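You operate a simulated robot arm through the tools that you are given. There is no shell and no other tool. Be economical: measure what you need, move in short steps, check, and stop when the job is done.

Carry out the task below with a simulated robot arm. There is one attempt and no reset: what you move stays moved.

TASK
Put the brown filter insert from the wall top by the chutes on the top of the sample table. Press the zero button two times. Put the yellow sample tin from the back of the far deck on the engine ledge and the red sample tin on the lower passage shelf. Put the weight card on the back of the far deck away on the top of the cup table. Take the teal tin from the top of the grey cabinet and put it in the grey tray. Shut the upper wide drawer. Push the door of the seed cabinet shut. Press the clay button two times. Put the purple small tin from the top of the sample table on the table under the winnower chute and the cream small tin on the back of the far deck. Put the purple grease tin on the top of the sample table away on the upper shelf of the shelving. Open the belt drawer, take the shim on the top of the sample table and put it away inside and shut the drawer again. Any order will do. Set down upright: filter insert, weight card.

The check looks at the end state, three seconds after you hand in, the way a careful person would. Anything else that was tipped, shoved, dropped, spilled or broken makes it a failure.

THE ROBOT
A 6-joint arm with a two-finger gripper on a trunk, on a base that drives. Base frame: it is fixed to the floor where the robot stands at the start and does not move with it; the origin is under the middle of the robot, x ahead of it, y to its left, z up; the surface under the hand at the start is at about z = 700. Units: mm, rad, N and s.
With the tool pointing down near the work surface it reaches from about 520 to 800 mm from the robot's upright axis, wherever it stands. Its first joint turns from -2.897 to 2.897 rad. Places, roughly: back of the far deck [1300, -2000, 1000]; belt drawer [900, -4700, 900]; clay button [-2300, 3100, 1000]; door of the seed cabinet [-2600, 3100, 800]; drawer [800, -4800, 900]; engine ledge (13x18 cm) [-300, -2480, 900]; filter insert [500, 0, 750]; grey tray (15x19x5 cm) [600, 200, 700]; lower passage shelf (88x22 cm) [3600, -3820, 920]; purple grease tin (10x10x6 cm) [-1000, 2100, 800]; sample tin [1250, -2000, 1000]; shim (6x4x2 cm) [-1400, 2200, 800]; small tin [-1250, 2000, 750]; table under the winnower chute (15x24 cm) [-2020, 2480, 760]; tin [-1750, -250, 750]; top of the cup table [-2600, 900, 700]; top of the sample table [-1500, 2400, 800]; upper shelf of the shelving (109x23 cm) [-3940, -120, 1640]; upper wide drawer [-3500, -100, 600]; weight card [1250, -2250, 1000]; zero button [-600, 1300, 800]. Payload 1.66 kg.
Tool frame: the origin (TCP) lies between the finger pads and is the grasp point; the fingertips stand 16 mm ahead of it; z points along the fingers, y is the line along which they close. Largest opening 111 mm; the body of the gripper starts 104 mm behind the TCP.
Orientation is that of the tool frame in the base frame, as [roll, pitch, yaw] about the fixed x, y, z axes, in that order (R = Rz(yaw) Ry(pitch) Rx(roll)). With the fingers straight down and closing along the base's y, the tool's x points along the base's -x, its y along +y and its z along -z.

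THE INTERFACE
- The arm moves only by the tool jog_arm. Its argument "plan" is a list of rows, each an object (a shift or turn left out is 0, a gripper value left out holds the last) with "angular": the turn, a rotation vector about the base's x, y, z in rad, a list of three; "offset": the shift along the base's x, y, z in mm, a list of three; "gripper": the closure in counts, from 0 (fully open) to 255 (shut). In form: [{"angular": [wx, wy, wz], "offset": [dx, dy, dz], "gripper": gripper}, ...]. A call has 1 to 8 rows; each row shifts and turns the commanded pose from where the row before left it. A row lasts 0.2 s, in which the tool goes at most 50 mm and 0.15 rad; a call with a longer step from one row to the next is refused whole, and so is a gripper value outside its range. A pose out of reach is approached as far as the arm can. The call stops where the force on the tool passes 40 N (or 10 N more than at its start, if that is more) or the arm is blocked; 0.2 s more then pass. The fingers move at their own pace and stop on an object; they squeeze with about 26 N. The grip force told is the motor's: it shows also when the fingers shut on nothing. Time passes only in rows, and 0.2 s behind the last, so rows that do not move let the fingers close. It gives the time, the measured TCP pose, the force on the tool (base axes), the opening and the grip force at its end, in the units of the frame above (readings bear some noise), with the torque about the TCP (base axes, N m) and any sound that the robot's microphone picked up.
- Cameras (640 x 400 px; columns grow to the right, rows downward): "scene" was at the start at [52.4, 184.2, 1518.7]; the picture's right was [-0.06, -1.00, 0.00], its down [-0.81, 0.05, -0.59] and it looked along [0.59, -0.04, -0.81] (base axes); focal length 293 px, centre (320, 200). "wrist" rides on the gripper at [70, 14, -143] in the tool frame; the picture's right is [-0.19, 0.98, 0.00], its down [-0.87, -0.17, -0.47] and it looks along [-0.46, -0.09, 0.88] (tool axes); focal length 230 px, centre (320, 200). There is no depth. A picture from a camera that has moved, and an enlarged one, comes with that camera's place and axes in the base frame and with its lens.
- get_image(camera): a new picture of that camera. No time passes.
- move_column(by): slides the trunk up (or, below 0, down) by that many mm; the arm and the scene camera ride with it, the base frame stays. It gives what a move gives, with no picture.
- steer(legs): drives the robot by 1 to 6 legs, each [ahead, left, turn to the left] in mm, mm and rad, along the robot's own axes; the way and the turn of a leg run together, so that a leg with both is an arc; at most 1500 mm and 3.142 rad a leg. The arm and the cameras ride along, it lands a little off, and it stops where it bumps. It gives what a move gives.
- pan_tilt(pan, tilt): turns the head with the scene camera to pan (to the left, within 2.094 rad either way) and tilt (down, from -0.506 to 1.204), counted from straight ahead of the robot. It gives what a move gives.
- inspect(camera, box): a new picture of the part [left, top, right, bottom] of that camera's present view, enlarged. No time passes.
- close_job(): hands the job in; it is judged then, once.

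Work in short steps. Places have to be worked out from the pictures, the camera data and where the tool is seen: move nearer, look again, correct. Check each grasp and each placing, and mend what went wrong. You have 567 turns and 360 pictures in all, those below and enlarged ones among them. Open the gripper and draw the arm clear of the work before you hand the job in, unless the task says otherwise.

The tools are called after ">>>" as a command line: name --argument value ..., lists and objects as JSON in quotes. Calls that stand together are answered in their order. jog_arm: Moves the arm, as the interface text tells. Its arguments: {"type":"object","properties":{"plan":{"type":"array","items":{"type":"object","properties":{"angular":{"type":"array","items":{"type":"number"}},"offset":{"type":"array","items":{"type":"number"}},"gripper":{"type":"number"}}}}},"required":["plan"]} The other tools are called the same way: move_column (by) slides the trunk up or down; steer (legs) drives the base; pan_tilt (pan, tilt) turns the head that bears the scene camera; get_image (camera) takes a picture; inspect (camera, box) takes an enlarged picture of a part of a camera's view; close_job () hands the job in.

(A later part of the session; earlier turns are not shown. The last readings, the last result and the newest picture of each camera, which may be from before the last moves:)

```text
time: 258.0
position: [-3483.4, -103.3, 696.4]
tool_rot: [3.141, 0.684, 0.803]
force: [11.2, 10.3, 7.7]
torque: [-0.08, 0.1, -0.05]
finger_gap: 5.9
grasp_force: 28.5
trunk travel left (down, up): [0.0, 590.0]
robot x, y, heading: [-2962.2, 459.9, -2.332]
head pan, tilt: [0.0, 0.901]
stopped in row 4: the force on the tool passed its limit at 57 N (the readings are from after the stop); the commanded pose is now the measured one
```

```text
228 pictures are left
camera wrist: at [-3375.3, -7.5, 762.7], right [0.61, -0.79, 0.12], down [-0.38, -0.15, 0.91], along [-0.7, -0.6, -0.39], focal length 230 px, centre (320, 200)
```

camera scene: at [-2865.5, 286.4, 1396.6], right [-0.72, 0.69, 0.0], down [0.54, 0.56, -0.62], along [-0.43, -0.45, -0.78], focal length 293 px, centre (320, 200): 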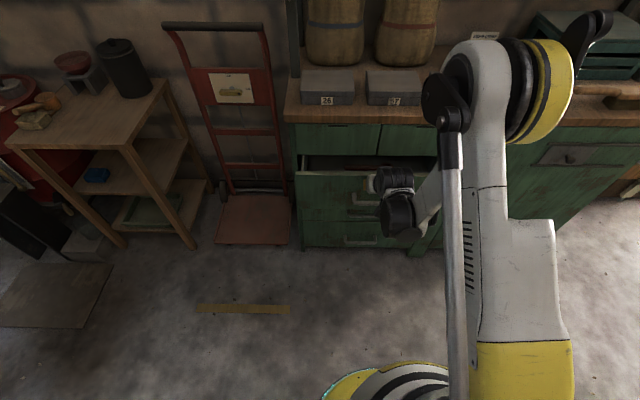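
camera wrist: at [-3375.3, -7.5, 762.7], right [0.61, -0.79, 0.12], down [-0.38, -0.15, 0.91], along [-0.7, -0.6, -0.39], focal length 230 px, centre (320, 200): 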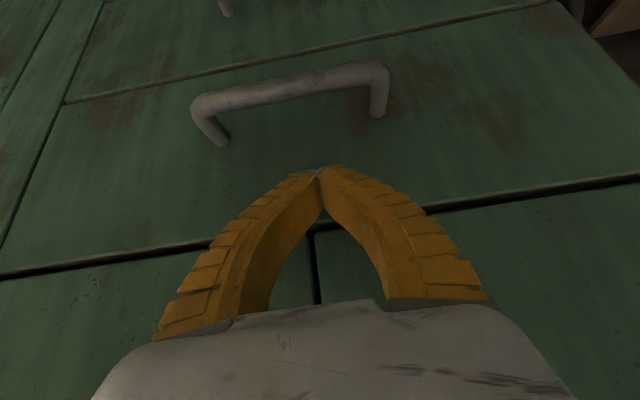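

Drawer is flush. I back off, restore vertical, and retract.

>>> jog_arm --plan '[{"offset": [20, 20, 0]}, {"angular": [0.101, -0.0966, 0], "offset": [20, 20, 0]}, {"angular": [0.101, -0.0966, 0], "offset": [15, 15, 10]}, {"angular": [0.101, -0.0966, 0], "offset": [10, 10, 20]}, {"angular": [0.101, -0.0966, 0], "offset": [0, 0, 30]}, {"angular": [0.0945, -0.0904, 0], "offset": [0, 0, 40]}, {"offset": [0, 0, 45]}, {"offset": [0, 0, 45]}]'

>>> get_image --camera "scene"

>>> move_column --by 400

>>> pan_tilt --pan 1.6 --tilt 0.55

>>> get_image --camera "scene"

```text
time: 259.8
position: [-3420.8, -41.3, 885.8]
tool_rot: [-3.139, -0.007, 0.805]
force: [-0.3, 0.0, -0.2]
torque: [0.01, -0.01, 0.0]
finger_gap: 0.0
grasp_force: 28.6
trunk travel left (down, up): [0.0, 590.0]
robot x, y, heading: [-2967.9, 461.9, -2.336]
head pan, tilt: [0.0, 0.901]
```

```text
227 pictures are left
camera scene: at [-2865.0, 286.9, 1396.6], right [-0.72, 0.69, 0.0], down [0.54, 0.56, -0.62], along [-0.43, -0.45, -0.78], focal length 293 px, centre (320, 200)
```

scene: 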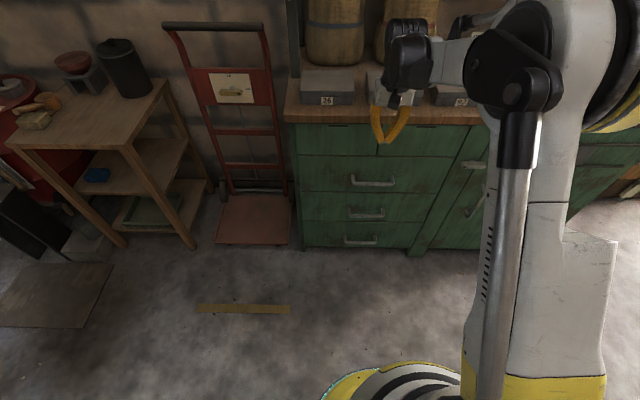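

```text
time: 263.7
position: [-3420.1, -40.4, 1285.3]
tool_rot: [-3.14, -0.005, 0.804]
force: [-1.2, 0.1, 0.6]
torque: [-0.04, -0.01, 0.04]
finger_gap: 0.0
grasp_force: 28.5
trunk travel left (down, up): [-400.0, 190.0]
robot x, y, heading: [-2965.3, 459.7, -2.339]
head pan, tilt: [0.0, 0.901]
```

```text
time: 265.3
position: [-3419.7, -40.3, 1286.0]
tool_rot: [-3.14, -0.006, 0.804]
force: [-0.8, 0.3, -0.2]
torque: [0.02, 0.02, 0.0]
finger_gap: 0.0
grasp_force: 28.5
trunk travel left (down, up): [-400.0, 190.0]
robot x, y, heading: [-2962.9, 462.0, -2.338]
head pan, tilt: [1.6, 0.55]
```

```text
226 pictures are left
camera scene: at [-2746.4, 280.8, 1825.9], right [-0.67, -0.74, 0.0], down [-0.39, 0.35, -0.85], along [0.63, -0.57, -0.52], focal length 293 px, centre (320, 200)
```

scene: 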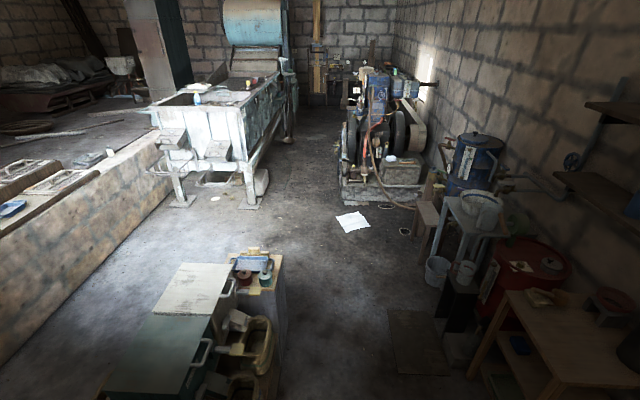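

Drawer is shut. The teal tin sits with a red one on a small grey cabinet near [-1798,-212]. I retract the arm and drive along the back corridor to its end.

>>> jog_arm --plan '[{"offset": [30, 32, 0]}, {"offset": [30, 32, 0]}, {"offset": [30, 32, 0], "gripper": 0}]'

>>> steer --legs '[[60, 0, 0], [0, 970, 0], [0, 970, 0]]'

>>> pan_tilt --pan 2.09 --tilt 0.6

>>> get_image --camera "scene"

```text
time: 266.1
position: [-3327.0, 55.5, 1285.4]
tool_rot: [-3.139, -0.005, 0.804]
force: [0.9, 0.6, 0.2]
torque: [-0.07, 0.05, 0.01]
finger_gap: 110.9
grasp_force: 0.1
trunk travel left (down, up): [-400.0, 190.0]
robot x, y, heading: [-2962.0, 458.7, -2.334]
head pan, tilt: [1.6, 0.55]
```

```text
time: 276.4
position: [-1971.9, -1337.0, 1284.4]
tool_rot: [-3.139, -0.007, 0.805]
force: [0.1, -1.1, -0.3]
torque: [0.05, -0.01, 0.01]
finger_gap: 110.8
grasp_force: 0.1
trunk travel left (down, up): [-400.0, 190.0]
robot x, y, heading: [-1605.7, -927.6, -2.338]
head pan, tilt: [1.6, 0.55]
```

```text
time: 277.4
position: [-1972.0, -1336.6, 1284.7]
tool_rot: [-3.141, -0.006, 0.807]
force: [-0.5, 0.0, 0.1]
torque: [-0.02, -0.02, 0.03]
finger_gap: 110.9
grasp_force: 0.1
trunk travel left (down, up): [-400.0, 190.0]
robot x, y, heading: [-1602.7, -930.0, -2.337]
head pan, tilt: [2.089, 0.6]
```

```text
225 pictures are left
camera scene: at [-1371.0, -1070.0, 1821.4], right [-0.24, -0.97, 0.0], down [-0.55, 0.14, -0.83], along [0.8, -0.2, -0.56], focal length 293 px, centre (320, 200)
```

scene: 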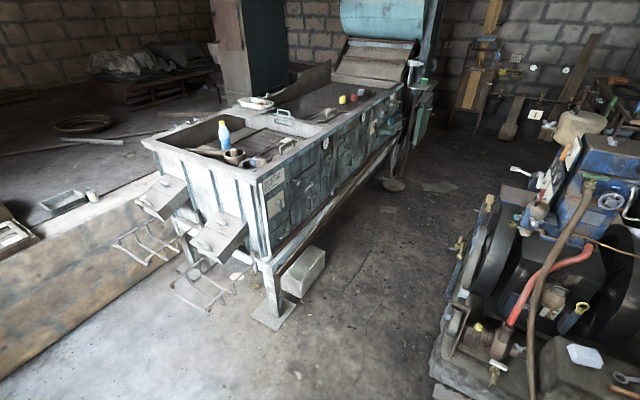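

I turn right to face the small cabinet and shift toward it.

>>> steer --legs '[[0, 0, -1.559], [0, -370, 0]]'

>>> pan_tilt --pan 0.0 --tilt 0.8

>>> get_image --camera "scene"

>>> get_image --camera "wrist"

```text
time: 283.5
position: [-1758.7, -295.3, 1285.0]
tool_rot: [3.141, -0.004, -0.762]
force: [-0.4, 1.0, -0.2]
torque: [0.0, 0.05, -0.01]
finger_gap: 110.7
grasp_force: 0.1
trunk travel left (down, up): [-400.0, 190.0]
robot x, y, heading: [-1354.1, -659.2, 2.384]
head pan, tilt: [2.089, 0.6]
```

```text
time: 285.5
position: [-1758.2, -295.4, 1285.3]
tool_rot: [-3.14, -0.004, -0.763]
force: [0.1, 0.4, 0.0]
torque: [0.01, 0.0, 0.0]
finger_gap: 111.0
grasp_force: 0.0
trunk travel left (down, up): [-400.0, 190.0]
robot x, y, heading: [-1353.6, -661.8, 2.381]
head pan, tilt: [0.0, 0.799]
```

```text
224 pictures are left
camera scene: at [-1527.1, -758.0, 1804.5], right [0.69, 0.72, 0.0], down [0.52, -0.49, -0.7], along [-0.5, 0.48, -0.72], focal length 293 px, centre (320, 200)
```

scene: 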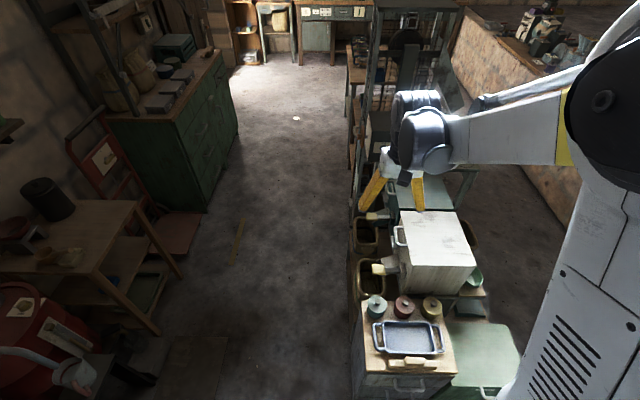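

```text
223 pictures are left
camera wrist: at [-1719.2, -352.0, 1428.2], right [-0.82, -0.58, 0.0], down [-0.51, 0.72, 0.47], along [-0.27, 0.38, -0.88], focal length 230 px, centre (320, 200)
```

wrist: 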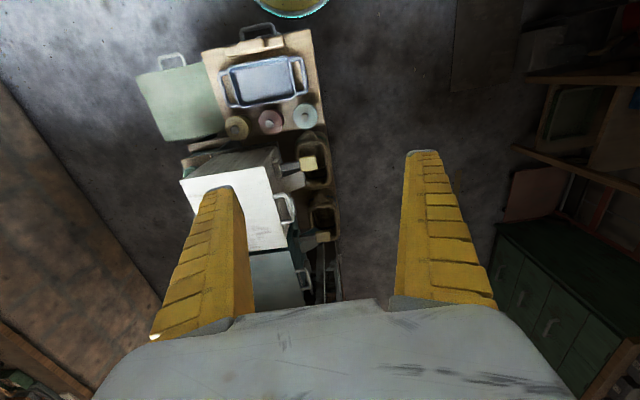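

Teal, red and olive tins sit in a row. I back 70 mm, move over the teal tin and lower to measure better.

>>> steer --legs '[[-70, 0, 0]]'

>>> jog_arm --plan '[{"offset": [-15, 45, 0]}, {"offset": [-14, 45, 0]}]'

>>> move_column --by -350

>>> get_image --camera "wrist"

>>> get_image --camera "scene"

```text
time: 286.5
position: [-1709.7, -345.0, 1286.2]
tool_rot: [-3.141, -0.003, -0.761]
force: [0.7, -0.4, 0.6]
torque: [0.06, 0.04, 0.0]
finger_gap: 110.9
grasp_force: 0.1
trunk travel left (down, up): [-400.0, 190.0]
robot x, y, heading: [-1298.9, -711.1, 2.382]
head pan, tilt: [0.0, 0.799]
```

```text
time: 287.1
position: [-1741.5, -252.2, 1283.9]
tool_rot: [-3.14, -0.007, -0.761]
force: [0.0, -0.3, -0.2]
torque: [-0.07, -0.02, 0.0]
finger_gap: 110.7
grasp_force: 0.0
trunk travel left (down, up): [-400.0, 190.0]
robot x, y, heading: [-1297.2, -710.8, 2.383]
head pan, tilt: [0.0, 0.799]
```

```text
time: 290.6
position: [-1739.3, -255.2, 934.9]
tool_rot: [-3.139, -0.005, -0.761]
force: [0.6, -0.1, 0.6]
torque: [0.01, 0.02, 0.01]
finger_gap: 111.1
grasp_force: 0.1
trunk travel left (down, up): [-50.0, 540.0]
robot x, y, heading: [-1304.3, -709.2, 2.38]
head pan, tilt: [0.0, 0.799]
```

```text
222 pictures are left
camera wrist: at [-1699.6, -309.9, 1077.8], right [-0.81, -0.58, 0.0], down [-0.51, 0.72, 0.47], along [-0.27, 0.38, -0.88], focal length 230 px, centre (320, 200)
```

wrist: 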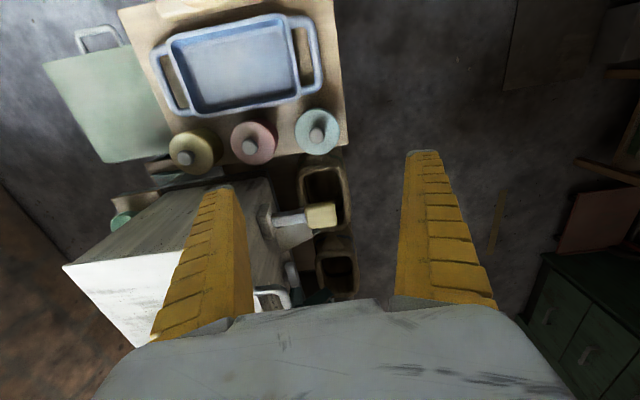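

```text
221 pictures are left
camera scene: at [-1476.9, -805.7, 1454.6], right [0.69, 0.72, 0.0], down [0.52, -0.49, -0.7], along [-0.5, 0.48, -0.72], focal length 293 px, centre (320, 200)
```

scene: 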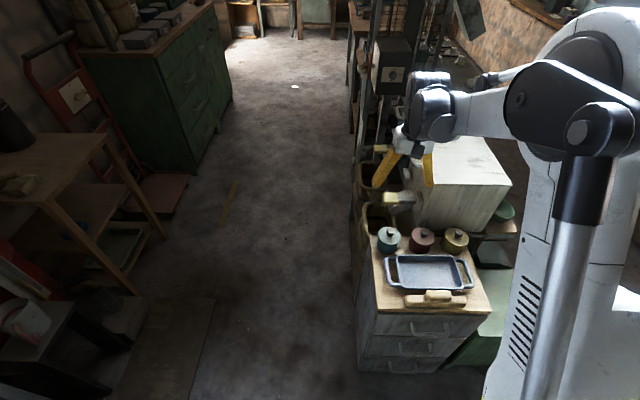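

Teal tin centre is [-1739.5,-246], lid top ~703. I tilt slightly so the wrist leans away from the white box and descend partway.

>>> jog_arm --plan '[{"angular": [0.0857, 0.091, 0], "offset": [0, 9, -20]}, {"angular": [0.0857, 0.091, 0], "offset": [0, 0, -40]}, {"offset": [0, 0, -45], "gripper": 25}, {"offset": [0, 0, -30]}]'

>>> get_image --camera "wrist"

>>> inspect --camera "scene" --box '[340, 80, 520, 280]'

```text
time: 291.6
position: [-1739.9, -244.2, 798.5]
tool_rot: [3.141, 0.245, -0.761]
force: [1.1, -0.3, -0.7]
torque: [-0.01, 0.0, 0.0]
finger_gap: 100.6
grasp_force: 0.1
trunk travel left (down, up): [-50.0, 540.0]
robot x, y, heading: [-1301.4, -709.7, 2.383]
head pan, tilt: [0.0, 0.799]
```

```text
220 pictures are left
camera wrist: at [-1676.4, -323.3, 920.6], right [-0.81, -0.58, 0.05], down [-0.41, 0.62, 0.67], along [-0.42, 0.52, -0.74], focal length 230 px, centre (320, 200)
```

wrist: 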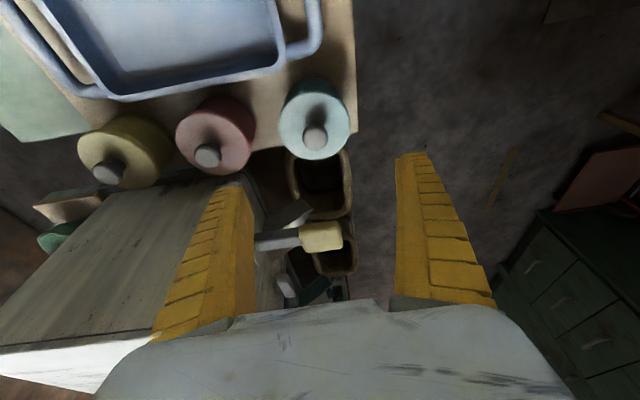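

```text
2.00 times, centred on (430, 180) of scene
camera zoom: at [-1477.2, -805.4, 1454.5], right [0.69, 0.72, 0.0], down [0.52, -0.49, -0.7], along [-0.5, 0.48, -0.72], focal length 586 px, centre (100, 240)
```

zoom: 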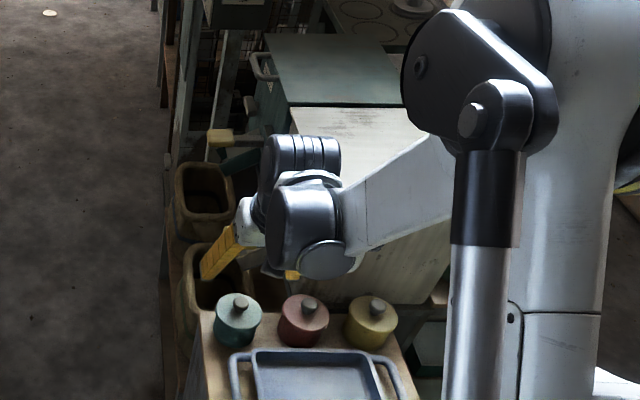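

Good alignment (tin ≈[-1738,-249]). Descending the rest to grip the body.

>>> jog_arm --plan '[{"offset": [1, -4, -40]}, {"offset": [0, 0, -40]}, {"offset": [0, 0, -25]}]'

>>> get_image --camera "wrist"

>>> inspect --camera "scene" --box '[340, 80, 520, 280]'

```text
time: 292.4
position: [-1738.7, -248.6, 694.2]
tool_rot: [-3.141, 0.244, -0.76]
force: [0.4, 0.4, -0.7]
torque: [0.01, 0.01, -0.04]
finger_gap: 100.8
grasp_force: 0.1
trunk travel left (down, up): [-50.0, 540.0]
robot x, y, heading: [-1299.6, -707.6, 2.379]
head pan, tilt: [0.0, 0.799]
```

```text
218 pictures are left
camera wrist: at [-1674.3, -328.3, 815.6], right [-0.81, -0.58, 0.05], down [-0.41, 0.62, 0.67], along [-0.42, 0.52, -0.74], focal length 230 px, centre (320, 200)
```

wrist: 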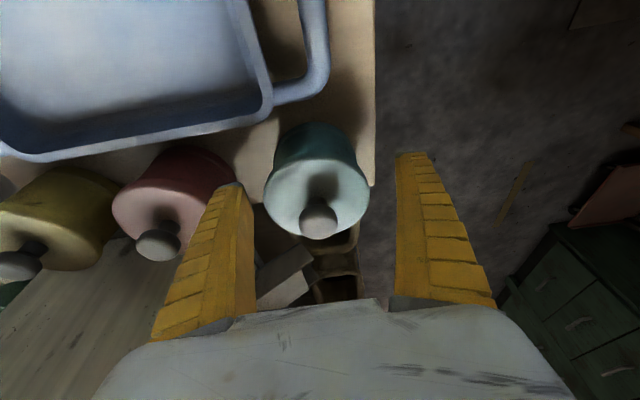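

```text
2.00 times, centred on (430, 180) of scene
camera zoom: at [-1477.1, -805.6, 1454.5], right [0.69, 0.72, 0.0], down [0.52, -0.49, -0.7], along [-0.5, 0.48, -0.72], focal length 586 px, centre (100, 240)
```

zoom: 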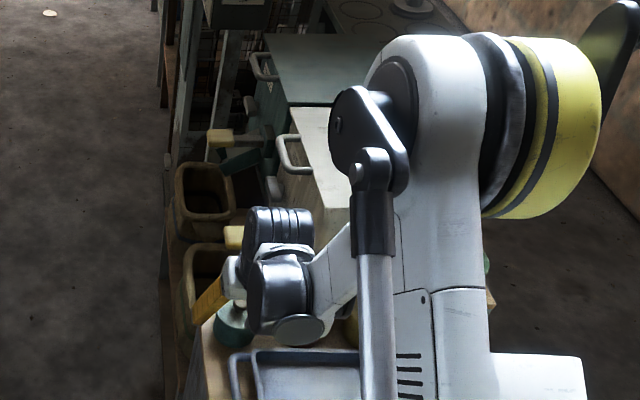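

Close to the red tin on one side; I narrow the opening to ~88 mm before descending further.

>>> jog_arm --plan '[{"gripper": 53}, {"gripper": 53}, {"offset": [0, 0, -20]}, {"offset": [0, 0, -18]}]'

>>> get_image --camera "wrist"

```text
time: 293.4
position: [-1738.7, -249.8, 657.0]
tool_rot: [-3.139, 0.244, -0.762]
force: [0.3, 0.7, -0.8]
torque: [0.02, -0.03, 0.0]
finger_gap: 88.8
grasp_force: 0.6
trunk travel left (down, up): [-50.0, 540.0]
robot x, y, heading: [-1300.0, -707.8, 2.381]
head pan, tilt: [0.0, 0.799]
```

```text
216 pictures are left
camera wrist: at [-1673.9, -327.7, 777.7], right [-0.81, -0.58, 0.05], down [-0.41, 0.62, 0.67], along [-0.42, 0.52, -0.74], focal length 230 px, centre (320, 200)
```

wrist: 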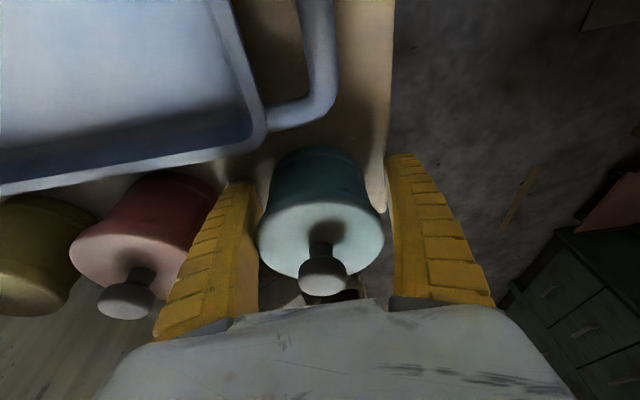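

Good. Close and lift slowly.

>>> jog_arm --plan '[{"gripper": 255}, {"gripper": 255}, {"gripper": 255}]'

>>> jog_arm --plan '[{"offset": [0, 0, 8]}, {"offset": [0, 0, 8]}, {"offset": [0, 0, 8]}, {"offset": [0, 0, 8]}]'

>>> get_image --camera "wrist"

>>> inspect --camera "scene" --box '[340, 130, 500, 280]'

```text
time: 294.1
position: [-1737.2, -249.7, 655.7]
tool_rot: [3.141, 0.245, -0.76]
force: [-1.3, -2.1, 5.0]
torque: [-0.09, 0.07, 0.0]
finger_gap: 67.7
grasp_force: 25.8
trunk travel left (down, up): [-50.0, 540.0]
robot x, y, heading: [-1300.0, -705.2, 2.384]
head pan, tilt: [0.0, 0.799]
heard: snap
```

```text
time: 295.1
position: [-1738.5, -249.1, 688.5]
tool_rot: [3.141, 0.245, -0.761]
force: [-0.6, -0.4, -1.0]
torque: [-0.02, 0.02, -0.02]
finger_gap: 67.4
grasp_force: 26.2
trunk travel left (down, up): [-50.0, 540.0]
robot x, y, heading: [-1302.0, -711.6, 2.382]
head pan, tilt: [0.0, 0.799]
```

```text
215 pictures are left
camera wrist: at [-1674.7, -328.2, 810.1], right [-0.81, -0.58, 0.05], down [-0.41, 0.62, 0.67], along [-0.42, 0.52, -0.74], focal length 230 px, centre (320, 200)
```

wrist: 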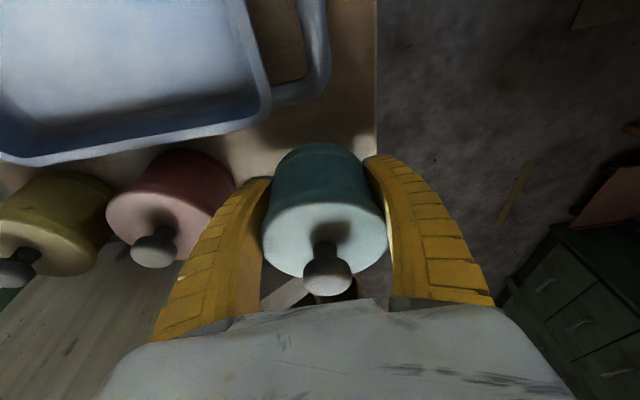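

```text
2.67 times, centred on (420, 205) of scene
camera zoom: at [-1477.0, -805.7, 1454.5], right [0.69, 0.72, 0.0], down [0.52, -0.49, -0.7], along [-0.5, 0.48, -0.72], focal length 782 px, centre (53, 187)
```

zoom: 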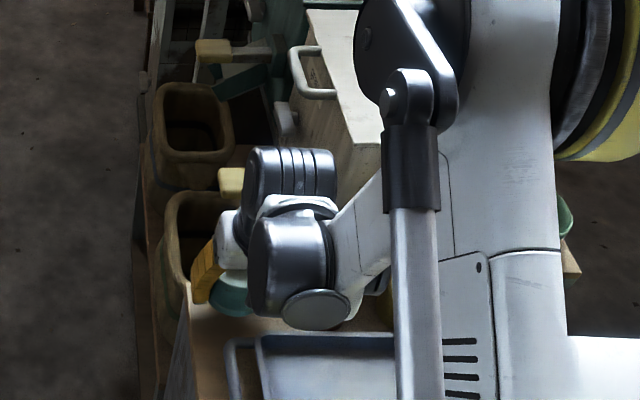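

The tin is held. I raise, back off and turn toward the grey tray.

>>> jog_arm --plan '[{"offset": [0, 0, 20]}, {"offset": [0, 0, 25]}, {"offset": [0, 0, 25]}, {"offset": [0, 0, 25]}]'

>>> move_column --by 350

>>> steer --legs '[[-300, 0, 0], [0, 0, -1.19], [0, 0, -1.19], [1050, 890, 0]]'

>>> pan_tilt --pan 0.0 --tilt 0.9

>>> get_image --camera "scene"

>>> get_image --camera "wrist"

```text
time: 296.1
position: [-1738.8, -248.4, 783.5]
tool_rot: [-3.141, 0.244, -0.761]
force: [-0.9, 0.3, -1.2]
torque: [0.0, -0.03, 0.03]
finger_gap: 67.5
grasp_force: 26.3
trunk travel left (down, up): [-50.0, 540.0]
robot x, y, heading: [-1298.1, -705.8, 2.374]
head pan, tilt: [0.0, 0.799]
```

```text
time: 299.6
position: [-1739.3, -248.8, 1132.7]
tool_rot: [3.141, 0.245, -0.759]
force: [0.0, 0.4, -0.3]
torque: [0.0, -0.02, 0.0]
finger_gap: 67.1
grasp_force: 25.5
trunk travel left (down, up): [-400.0, 190.0]
robot x, y, heading: [-1300.7, -708.4, 2.378]
head pan, tilt: [0.0, 0.799]
```

```text
time: 314.1
position: [605.8, -64.2, 1133.0]
tool_rot: [3.141, 0.243, 3.132]
force: [0.2, -0.5, -0.1]
torque: [-0.03, -0.01, -0.02]
finger_gap: 66.7
grasp_force: 26.0
trunk travel left (down, up): [-400.0, 190.0]
robot x, y, heading: [-30.5, -23.0, -0.013]
head pan, tilt: [0.0, 0.799]
```

```text
time: 314.7
position: [604.5, -64.0, 1134.0]
tool_rot: [-3.141, 0.243, 3.133]
force: [0.6, 0.5, -0.8]
torque: [0.01, -0.01, 0.03]
finger_gap: 67.2
grasp_force: 25.8
trunk travel left (down, up): [-400.0, 190.0]
robot x, y, heading: [-28.9, -30.3, -0.007]
head pan, tilt: [0.0, 0.901]
```

```text
213 pictures are left
camera scene: at [28.4, 159.6, 1796.6], right [-0.01, -1.0, 0.0], down [-0.78, 0.01, -0.62], along [0.62, 0.0, -0.78], focal length 293 px, centre (320, 200)
```

scene: 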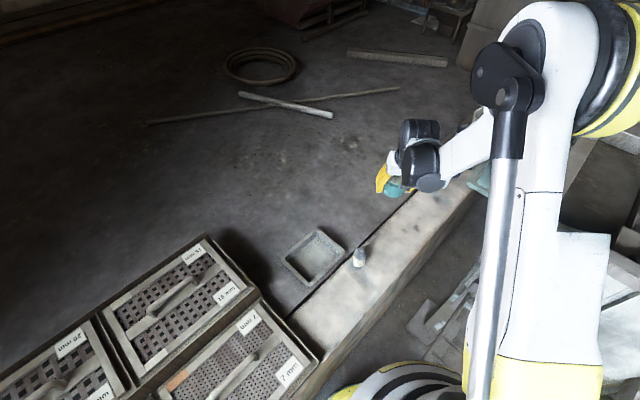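

```text
212 pictures are left
camera wrist: at [503.4, -49.1, 1254.8], right [0.19, 0.98, 0.05], down [0.72, -0.17, 0.67], along [0.66, -0.1, -0.74], focal length 230 px, centre (320, 200)
```

wrist: 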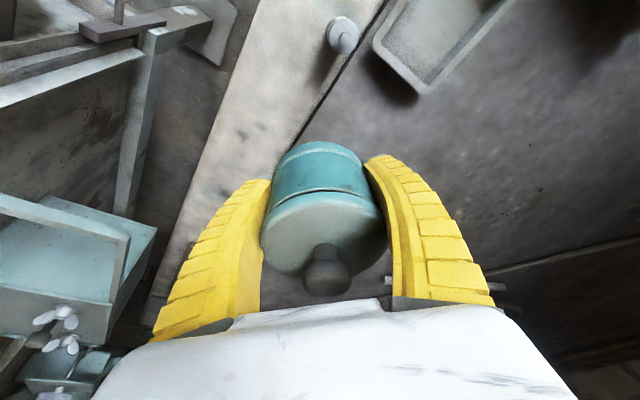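

The tray's long side runs along the wall direction. I rotate the tool 47° so the fingers open along it, moving over the tray centre [592,180].

>>> jog_arm --plan '[{"angular": [0, 0, 0.136], "offset": [-2, 41, 0]}, {"angular": [0, 0, 0.136], "offset": [-2, 41, 0]}, {"angular": [0, 0, 0.136], "offset": [-2, 41, 0]}, {"angular": [0, 0, 0.136], "offset": [-2, 41, 0]}, {"angular": [0, 0, 0.136], "offset": [-2, 40, 0]}, {"angular": [0, 0, 0.135], "offset": [-2, 40, 0]}]'

>>> move_column --by -250

>>> get_image --camera "scene"

>>> get_image --camera "wrist"

```text
time: 316.1
position: [594.3, 180.5, 1133.8]
tool_rot: [-3.14, 0.242, -2.333]
force: [0.0, -0.7, -0.6]
torque: [-0.04, 0.03, 0.03]
finger_gap: 67.0
grasp_force: 26.4
trunk travel left (down, up): [-400.0, 190.0]
robot x, y, heading: [-30.6, -27.2, -0.01]
head pan, tilt: [0.0, 0.901]
```

```text
time: 318.7
position: [593.9, 178.5, 884.3]
tool_rot: [-3.141, 0.245, -2.335]
force: [1.3, 0.2, -0.3]
torque: [-0.03, 0.03, -0.03]
finger_gap: 66.9
grasp_force: 26.2
trunk travel left (down, up): [-150.0, 440.0]
robot x, y, heading: [-25.3, -28.8, -0.009]
head pan, tilt: [0.0, 0.901]
```

```text
211 pictures are left
camera scene: at [28.4, 159.6, 1546.7], right [-0.01, -1.0, 0.0], down [-0.78, 0.01, -0.62], along [0.62, 0.0, -0.78], focal length 293 px, centre (320, 200)
```

scene: 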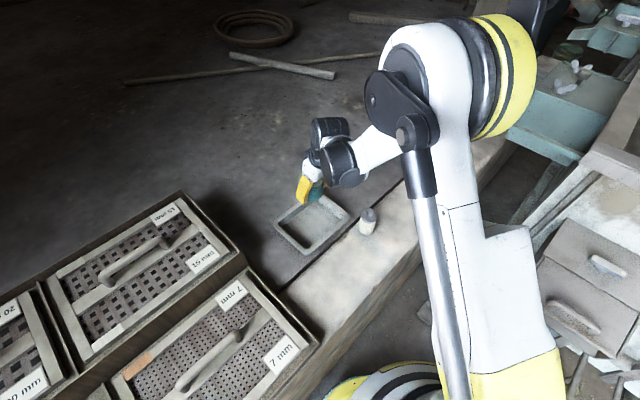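

```text
210 pictures are left
camera wrist: at [513.4, 116.1, 1005.7], right [-0.58, 0.81, 0.05], down [0.62, 0.41, 0.67], along [0.52, 0.42, -0.74], focal length 230 px, centre (320, 200)
```

wrist: 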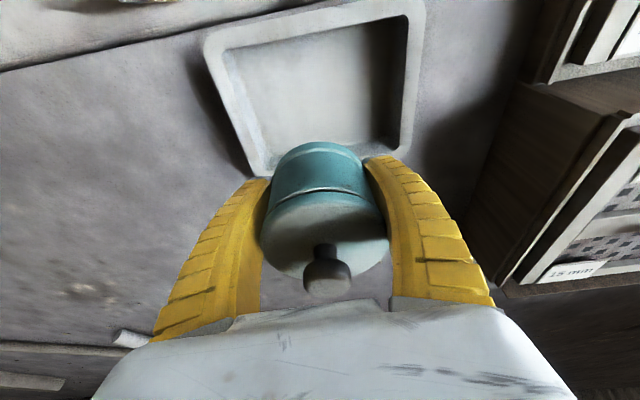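

Tray centre ≈[588,182]. Adjust and lower into the tray gently.

>>> jog_arm --plan '[{"offset": [-5, 4, -30]}, {"offset": [0, 0, -40]}, {"offset": [0, 0, -30]}]'

>>> get_image --camera "wrist"

>>> inspect --camera "scene" --box '[250, 120, 390, 270]'

```text
time: 319.5
position: [590.5, 184.4, 784.3]
tool_rot: [-3.141, 0.245, -2.335]
force: [-0.6, -0.3, -0.1]
torque: [-0.02, -0.01, 0.0]
finger_gap: 66.9
grasp_force: 26.6
trunk travel left (down, up): [-150.0, 440.0]
robot x, y, heading: [-31.2, -30.6, -0.013]
head pan, tilt: [0.0, 0.901]
```

```text
209 pictures are left
camera wrist: at [509.4, 120.6, 905.2], right [-0.58, 0.81, 0.05], down [0.62, 0.41, 0.67], along [0.52, 0.42, -0.74], focal length 230 px, centre (320, 200)
```

wrist: 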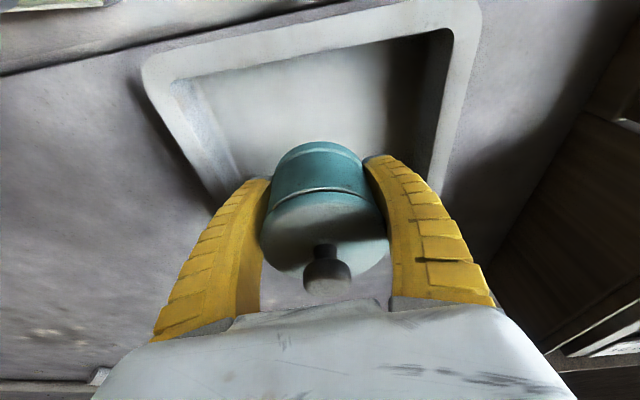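

```text
2.67 times, centred on (320, 195) of scene
camera zoom: at [28.8, 159.7, 1546.6], right [-0.01, -1.0, 0.0], down [-0.78, 0.01, -0.62], along [0.62, 0.0, -0.78], focal length 782 px, centre (320, 213)
```

zoom: 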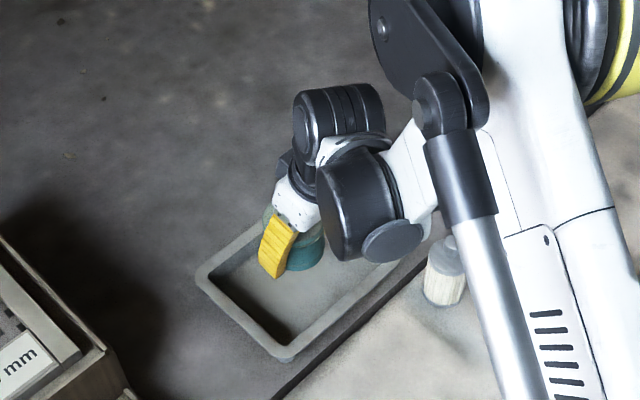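

Centred. Continue down slowly.

>>> jog_arm --plan '[{"offset": [-2, 1, -15]}, {"offset": [0, 0, -12]}, {"offset": [0, 0, -8]}]'

>>> jog_arm --plan '[{"offset": [0, 0, -5]}, {"offset": [0, 0, -5]}]'

>>> jog_arm --plan '[{"offset": [0, 0, -4]}, {"offset": [0, 0, -3]}]'

```text
time: 320.3
position: [588.0, 184.4, 748.4]
tool_rot: [-3.14, 0.244, -2.335]
force: [-0.4, -0.2, -1.0]
torque: [-0.02, 0.01, 0.0]
finger_gap: 67.0
grasp_force: 26.4
trunk travel left (down, up): [-150.0, 440.0]
robot x, y, heading: [-30.5, -26.9, -0.012]
head pan, tilt: [0.0, 0.901]
```

```text
time: 320.9
position: [587.1, 183.5, 739.4]
tool_rot: [3.141, 0.241, -2.335]
force: [1.0, 0.7, -0.8]
torque: [-0.01, 0.0, 0.0]
finger_gap: 67.0
grasp_force: 25.6
trunk travel left (down, up): [-150.0, 440.0]
robot x, y, heading: [-25.9, -31.4, -0.012]
head pan, tilt: [0.0, 0.901]
```

```text
time: 321.5
position: [586.7, 184.9, 732.2]
tool_rot: [-3.141, 0.245, -2.335]
force: [0.8, -0.3, -1.7]
torque: [-0.02, 0.0, 0.01]
finger_gap: 66.7
grasp_force: 26.5
trunk travel left (down, up): [-150.0, 440.0]
robot x, y, heading: [-30.3, -27.0, -0.01]
head pan, tilt: [0.0, 0.901]
```

>>> jog_arm --plan '[{"offset": [0, 0, -3]}, {"offset": [0, 0, -3]}]'

>>> jog_arm --plan '[{"offset": [0, 0, -3]}]'

>>> jog_arm --plan '[{"offset": [0, 0, -2]}]'

```text
time: 322.1
position: [588.1, 184.8, 726.9]
tool_rot: [3.141, 0.244, -2.336]
force: [-1.2, 0.4, -0.2]
torque: [-0.01, 0.01, 0.0]
finger_gap: 66.5
grasp_force: 25.9
trunk travel left (down, up): [-150.0, 440.0]
robot x, y, heading: [-23.9, -30.4, -0.012]
head pan, tilt: [0.0, 0.901]
```

```text
time: 322.5
position: [586.9, 183.9, 723.6]
tool_rot: [-3.141, 0.245, -2.335]
force: [-0.4, -0.1, -0.9]
torque: [-0.02, 0.0, -0.01]
finger_gap: 66.8
grasp_force: 26.0
trunk travel left (down, up): [-150.0, 440.0]
robot x, y, heading: [-29.1, -30.7, -0.003]
head pan, tilt: [0.0, 0.901]
```

```text
time: 322.9
position: [586.9, 183.7, 722.2]
tool_rot: [3.141, 0.246, -2.334]
force: [1.3, 0.1, 12.5]
torque: [0.22, -0.35, -0.04]
finger_gap: 67.1
grasp_force: 25.9
trunk travel left (down, up): [-150.0, 440.0]
robot x, y, heading: [-26.3, -27.2, -0.014]
head pan, tilt: [0.0, 0.901]
```

Contact. I open partly, rise along the tool axis and check the lid.

>>> jog_arm --plan '[{"gripper": 45}, {"gripper": 45}, {"gripper": 45}, {"offset": [0, 0, 15]}, {"offset": [0, 0, 30]}, {"offset": [0, 0, 40]}]'

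>>> get_image --camera "wrist"

>>> inspect --camera "scene" --box '[250, 120, 390, 270]'

```text
time: 324.3
position: [586.9, 183.3, 805.7]
tool_rot: [3.141, 0.245, -2.336]
force: [0.0, -0.4, -0.7]
torque: [-0.02, 0.02, 0.0]
finger_gap: 92.3
grasp_force: 1.0
trunk travel left (down, up): [-150.0, 440.0]
robot x, y, heading: [-28.8, -30.6, -0.005]
head pan, tilt: [0.0, 0.901]
```

```text
207 pictures are left
camera wrist: at [505.7, 120.6, 928.6], right [-0.58, 0.81, 0.05], down [0.62, 0.41, 0.67], along [0.52, 0.42, -0.74], focal length 230 px, centre (320, 200)
```

wrist: 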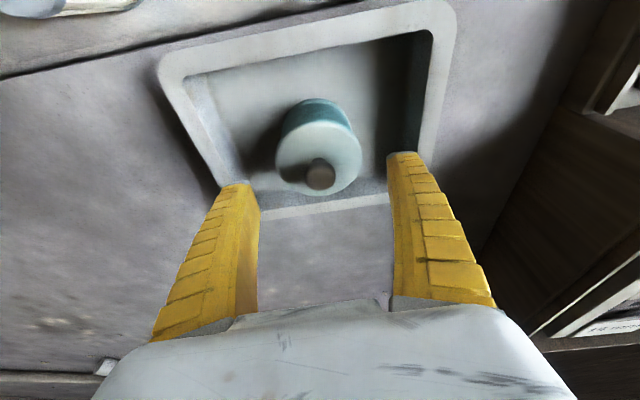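

```text
2.67 times, centred on (320, 195) of scene
camera zoom: at [27.9, 159.5, 1546.7], right [-0.01, -1.0, 0.0], down [-0.78, 0.01, -0.62], along [0.62, 0.0, -0.78], focal length 782 px, centre (320, 213)
```

zoom: 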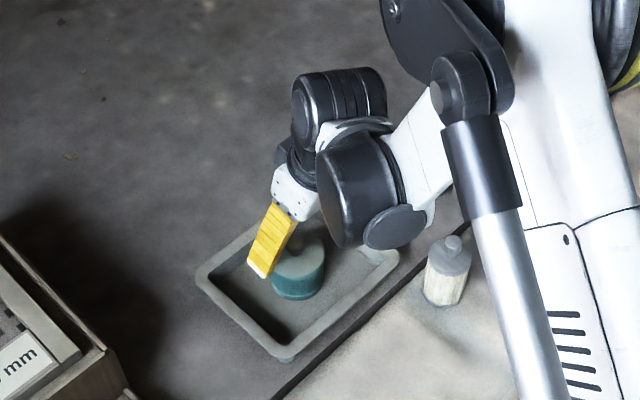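

Tin stands in the tray with lid on. I press its knob lightly to make sure the lid is fastened.

>>> jog_arm --plan '[{"offset": [0, 4, 25]}, {"gripper": 255}, {"gripper": 255}, {"gripper": 255}]'

>>> inspect --camera "wrist" --box '[240, 80, 400, 200]'

>>> inspect --camera "scene" --box '[280, 140, 380, 240]'

```text
time: 325.3
position: [587.2, 186.8, 831.6]
tool_rot: [-3.141, 0.244, -2.336]
force: [-0.6, -0.5, 0.2]
torque: [0.0, 0.05, 0.01]
finger_gap: 0.2
grasp_force: 25.6
trunk travel left (down, up): [-150.0, 440.0]
robot x, y, heading: [-26.0, -26.2, -0.012]
head pan, tilt: [0.0, 0.901]
```

```text
3.33 times, centred on (320, 140) of wrist
camera zoom: at [506.4, 124.4, 953.0], right [-0.58, 0.81, 0.05], down [0.62, 0.41, 0.67], along [0.52, 0.42, -0.74], focal length 767 px, centre (320, 400)
```

zoom: 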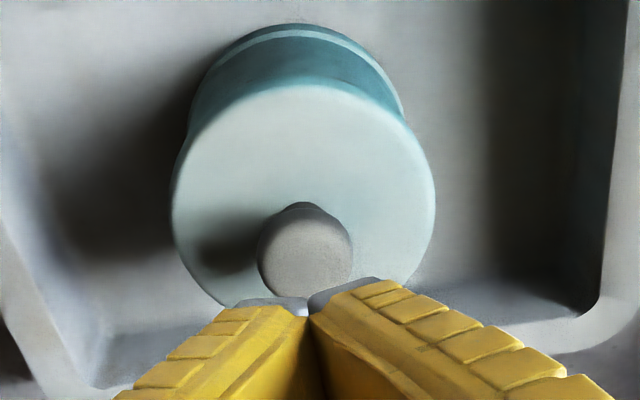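

```text
4.00 times, centred on (330, 190) of scene
camera zoom: at [28.3, 159.6, 1546.6], right [-0.01, -1.0, 0.0], down [-0.78, 0.01, -0.62], along [0.62, 0.0, -0.78], focal length 1173 px, centre (280, 240)
```

zoom: 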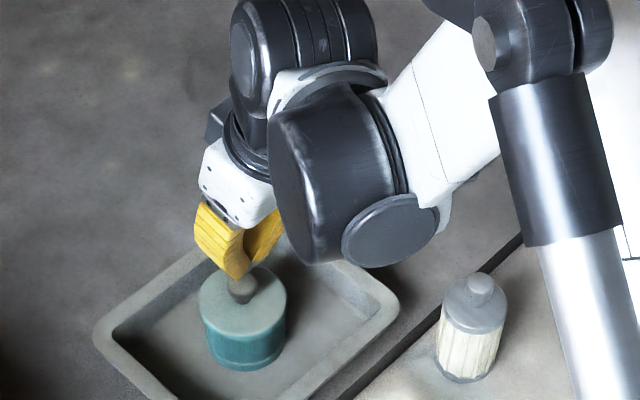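

>>> jog_arm --plan '[{"offset": [-1, 0, -15]}, {"offset": [0, 0, -12]}, {"offset": [0, 0, -5]}]'

>>> jog_arm --plan '[{"offset": [0, 0, -4]}, {"offset": [0, 0, -3]}]'

>>> jog_arm --plan '[{"offset": [0, 0, -3]}, {"offset": [0, 0, -3]}]'

```text
time: 326.1
position: [586.9, 188.3, 800.8]
tool_rot: [3.141, 0.244, -2.335]
force: [0.8, 1.0, 10.7]
torque: [-0.02, 0.04, 0.0]
finger_gap: 5.9
grasp_force: 26.3
trunk travel left (down, up): [-150.0, 440.0]
robot x, y, heading: [-24.8, -26.5, -0.007]
head pan, tilt: [0.0, 0.901]
```

```text
time: 326.7
position: [585.1, 188.9, 793.2]
tool_rot: [3.14, 0.247, -2.336]
force: [3.0, 3.7, 25.0]
torque: [-0.15, 0.0, -0.05]
finger_gap: 6.1
grasp_force: 25.9
trunk travel left (down, up): [-150.0, 440.0]
robot x, y, heading: [-24.7, -29.4, -0.01]
head pan, tilt: [0.0, 0.901]
```

```text
time: 327.3
position: [585.9, 187.1, 787.3]
tool_rot: [3.141, 0.244, -2.335]
force: [2.2, 1.2, 21.9]
torque: [-0.2, -0.01, -0.02]
finger_gap: 10.6
grasp_force: 25.8
trunk travel left (down, up): [-150.0, 440.0]
robot x, y, heading: [-31.2, -27.2, -0.007]
head pan, tilt: [0.0, 0.901]
```

No snap at 25 N. I open, rise, and look closely at the lid seam.

>>> jog_arm --plan '[{"gripper": 0}, {"gripper": 0}, {"offset": [0, 0, 15]}, {"offset": [-10, -10, 30]}, {"offset": [-20, -20, 30]}, {"offset": [-25, -25, 20]}]'

>>> inspect --camera "scene" --box '[300, 180, 370, 240]'

>>> inspect --camera "wrist" --box '[240, 80, 400, 220]'

```text
time: 328.7
position: [531.5, 132.6, 881.4]
tool_rot: [-3.141, 0.244, -2.336]
force: [-0.2, -0.2, -0.2]
torque: [0.01, 0.0, 0.01]
finger_gap: 111.0
grasp_force: 0.0
trunk travel left (down, up): [-150.0, 440.0]
robot x, y, heading: [-29.5, -28.2, -0.007]
head pan, tilt: [0.0, 0.901]
heard: snap
```

```text
6.67 times, centred on (335, 210) of scene
camera zoom: at [27.8, 159.3, 1546.7], right [-0.01, -1.0, 0.0], down [-0.78, 0.01, -0.62], along [0.62, 0.0, -0.78], focal length 1954 px, centre (220, 133)
```

zoom: 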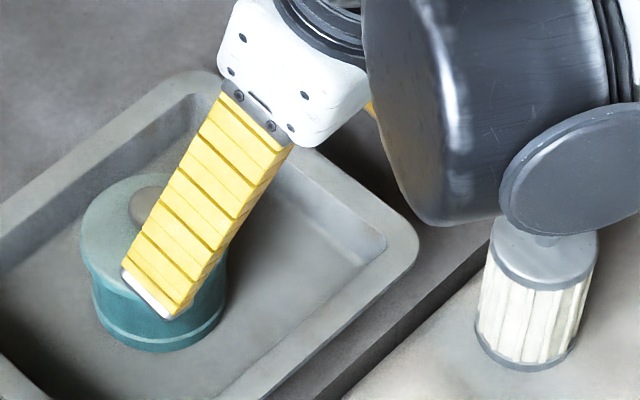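

```text
2.86 times, centred on (320, 150) of wrist
camera zoom: at [450.7, 70.3, 1002.5], right [-0.58, 0.81, 0.05], down [0.62, 0.41, 0.67], along [0.52, 0.42, -0.74], focal length 657 px, centre (320, 343)
```

zoom: 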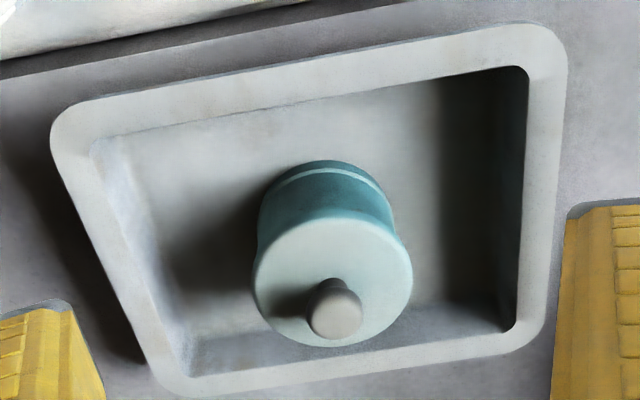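

Seam is closed and a snap was heard on release: lid fastened. Next the cream small tin on the sample table. I straighten the tool, raise, and drive there.

>>> jog_arm --plan '[{"angular": [-0.088, 0.084, 0], "offset": [0, 0, 45]}, {"angular": [-0.088, 0.084, 0], "offset": [0, 0, 45]}, {"angular": [0, 0, -0.136], "offset": [0, -20, 0]}, {"angular": [0, 0, -0.136], "offset": [0, -20, 0]}, {"angular": [0, 0, -0.136], "offset": [0, -20, 0]}, {"angular": [0, 0, -0.136], "offset": [5, -20, 0]}, {"angular": [0, 0, -0.136], "offset": [5, -20, 0]}, {"angular": [0, 0, -0.135], "offset": [5, -20, 0]}]'

>>> move_column --by 150

>>> steer --legs '[[-205, -218, 0], [0, 0, 0.815], [0, 1275, 0], [0, 1275, 0]]'

>>> get_image --camera "scene"

>>> get_image --camera "wrist"

```text
time: 330.5
position: [546.3, 11.9, 971.0]
tool_rot: [3.141, 0.0, 3.132]
force: [0.1, 0.2, 0.1]
torque: [-0.02, 0.01, 0.01]
finger_gap: 110.9
grasp_force: 0.1
trunk travel left (down, up): [-150.0, 440.0]
robot x, y, heading: [-32.7, -30.3, -0.005]
head pan, tilt: [0.0, 0.901]
```

```text
time: 332.2
position: [546.4, 12.6, 1120.1]
tool_rot: [-3.141, 0.001, 3.133]
force: [0.5, 0.3, -0.6]
torque: [-0.03, -0.01, -0.02]
finger_gap: 110.9
grasp_force: 0.1
trunk travel left (down, up): [-300.0, 290.0]
robot x, y, heading: [-28.6, -29.2, -0.009]
head pan, tilt: [0.0, 0.901]
```

```text
time: 348.5
position: [-1726.3, 1971.3, 1121.8]
tool_rot: [3.14, -0.001, -2.325]
force: [0.4, -0.4, 0.5]
torque: [0.0, -0.05, 0.03]
finger_gap: 111.0
grasp_force: 0.1
trunk travel left (down, up): [-300.0, 290.0]
robot x, y, heading: [-2087.8, 1521.0, 0.811]
head pan, tilt: [0.0, 0.901]
```

```text
201 pictures are left
camera scene: at [-2186.8, 1691.7, 1696.6], right [0.73, -0.69, 0.0], down [-0.54, -0.57, -0.62], along [0.43, 0.45, -0.78], focal length 293 px, centre (320, 200)
```

scene: 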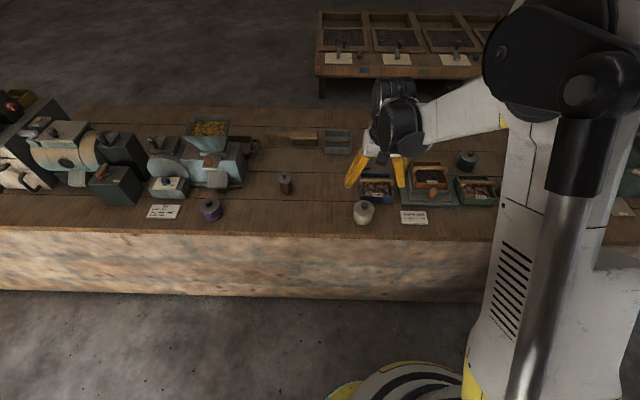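

```text
200 pictures are left
camera wrist: at [-1784.0, 1931.0, 1263.9], right [-0.58, 0.81, 0.0], down [0.72, 0.51, 0.47], along [0.38, 0.28, -0.88], focal length 230 px, centre (320, 200)
```

wrist: 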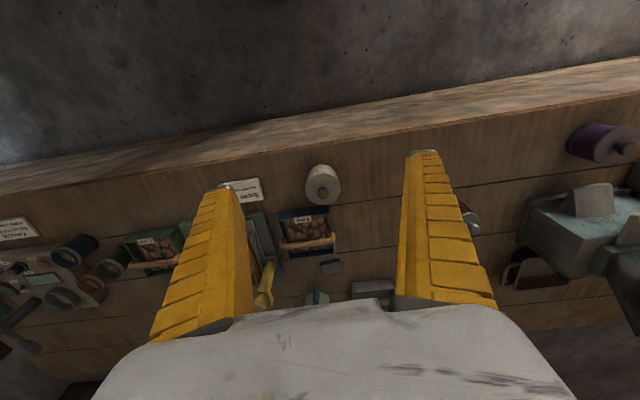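

>>> inspect --camera "wrist" --box '[260, 130, 400, 240]'

>>> inspect --camera "scene" --box '[310, 150, 450, 240]'

>>> inspect --camera "scene" --box '[160, 150, 300, 240]'

```text
3.64 times, centred on (330, 185) of wrist
camera zoom: at [-1784.0, 1931.0, 1263.9], right [-0.58, 0.81, 0.0], down [0.72, 0.51, 0.47], along [0.38, 0.28, -0.88], focal length 837 px, centre (284, 254)
```

zoom: 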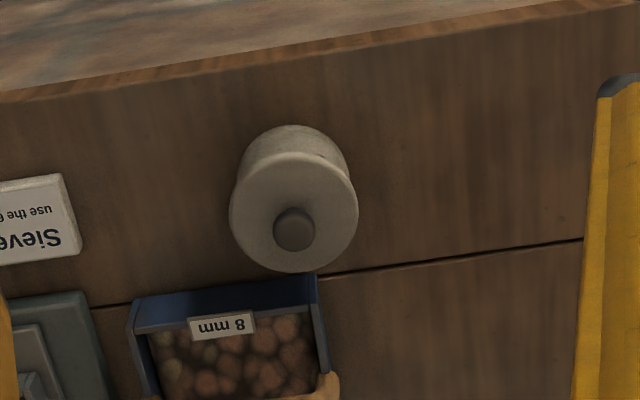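

```text
4.44 times, centred on (380, 195) of scene
camera zoom: at [-2186.8, 1691.7, 1696.6], right [0.73, -0.69, 0.0], down [-0.54, -0.57, -0.62], along [0.43, 0.45, -0.78], focal length 1303 px, centre (53, 222)
```

zoom: 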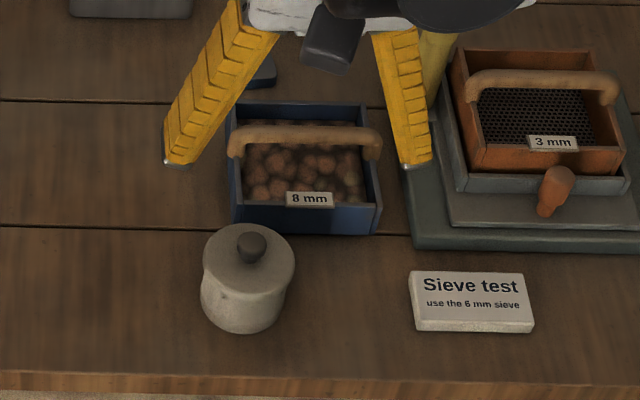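

```text
4.44 times, centred on (230, 195) of scene
camera zoom: at [-2186.8, 1691.7, 1696.6], right [0.73, -0.69, 0.0], down [-0.54, -0.57, -0.62], along [0.43, 0.45, -0.78], focal length 1303 px, centre (720, 222)
```

zoom: 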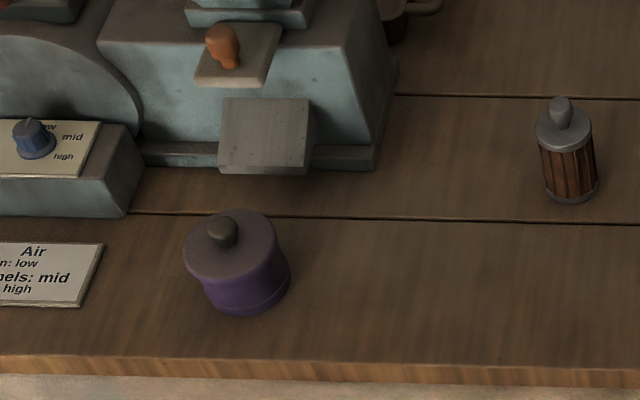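

Cream tin around [-1612,2058]. I move over it, lower and refine.

>>> jog_arm --plan '[{"offset": [38, 29, 0]}, {"offset": [38, 29, 0]}, {"offset": [38, 29, 0]}]'

>>> move_column --by -200

>>> inspect --camera "wrist" --box '[200, 80, 440, 260]'

```text
time: 349.3
position: [-1609.4, 2057.2, 1121.2]
tool_rot: [-3.141, 0.0, -2.328]
force: [-0.4, -0.6, 0.5]
torque: [-0.02, 0.04, 0.02]
finger_gap: 111.2
grasp_force: 0.0
trunk travel left (down, up): [-300.0, 290.0]
robot x, y, heading: [-2087.4, 1523.1, 0.814]
head pan, tilt: [0.0, 0.901]
```

```text
time: 351.5
position: [-1610.0, 2058.1, 922.7]
tool_rot: [3.141, 0.0, -2.326]
force: [0.7, 1.3, 0.1]
torque: [-0.01, 0.02, 0.0]
finger_gap: 111.2
grasp_force: 0.1
trunk travel left (down, up): [-100.0, 490.0]
robot x, y, heading: [-2082.5, 1522.7, 0.816]
head pan, tilt: [0.0, 0.901]
```

```text
2.22 times, centred on (320, 170) of wrist
camera zoom: at [-1669.1, 2017.4, 1065.0], right [-0.58, 0.81, 0.0], down [0.72, 0.51, 0.47], along [0.38, 0.28, -0.88], focal length 511 px, centre (320, 267)
```

zoom: 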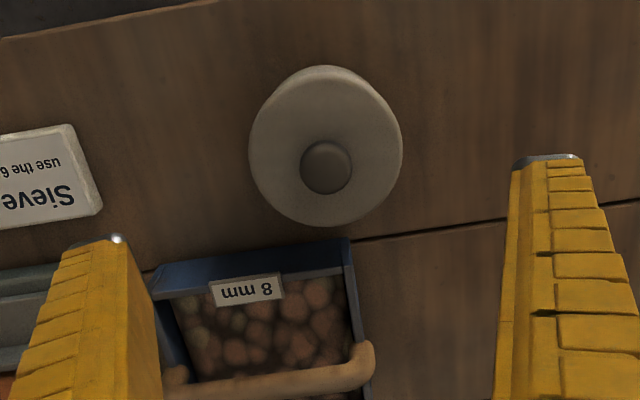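

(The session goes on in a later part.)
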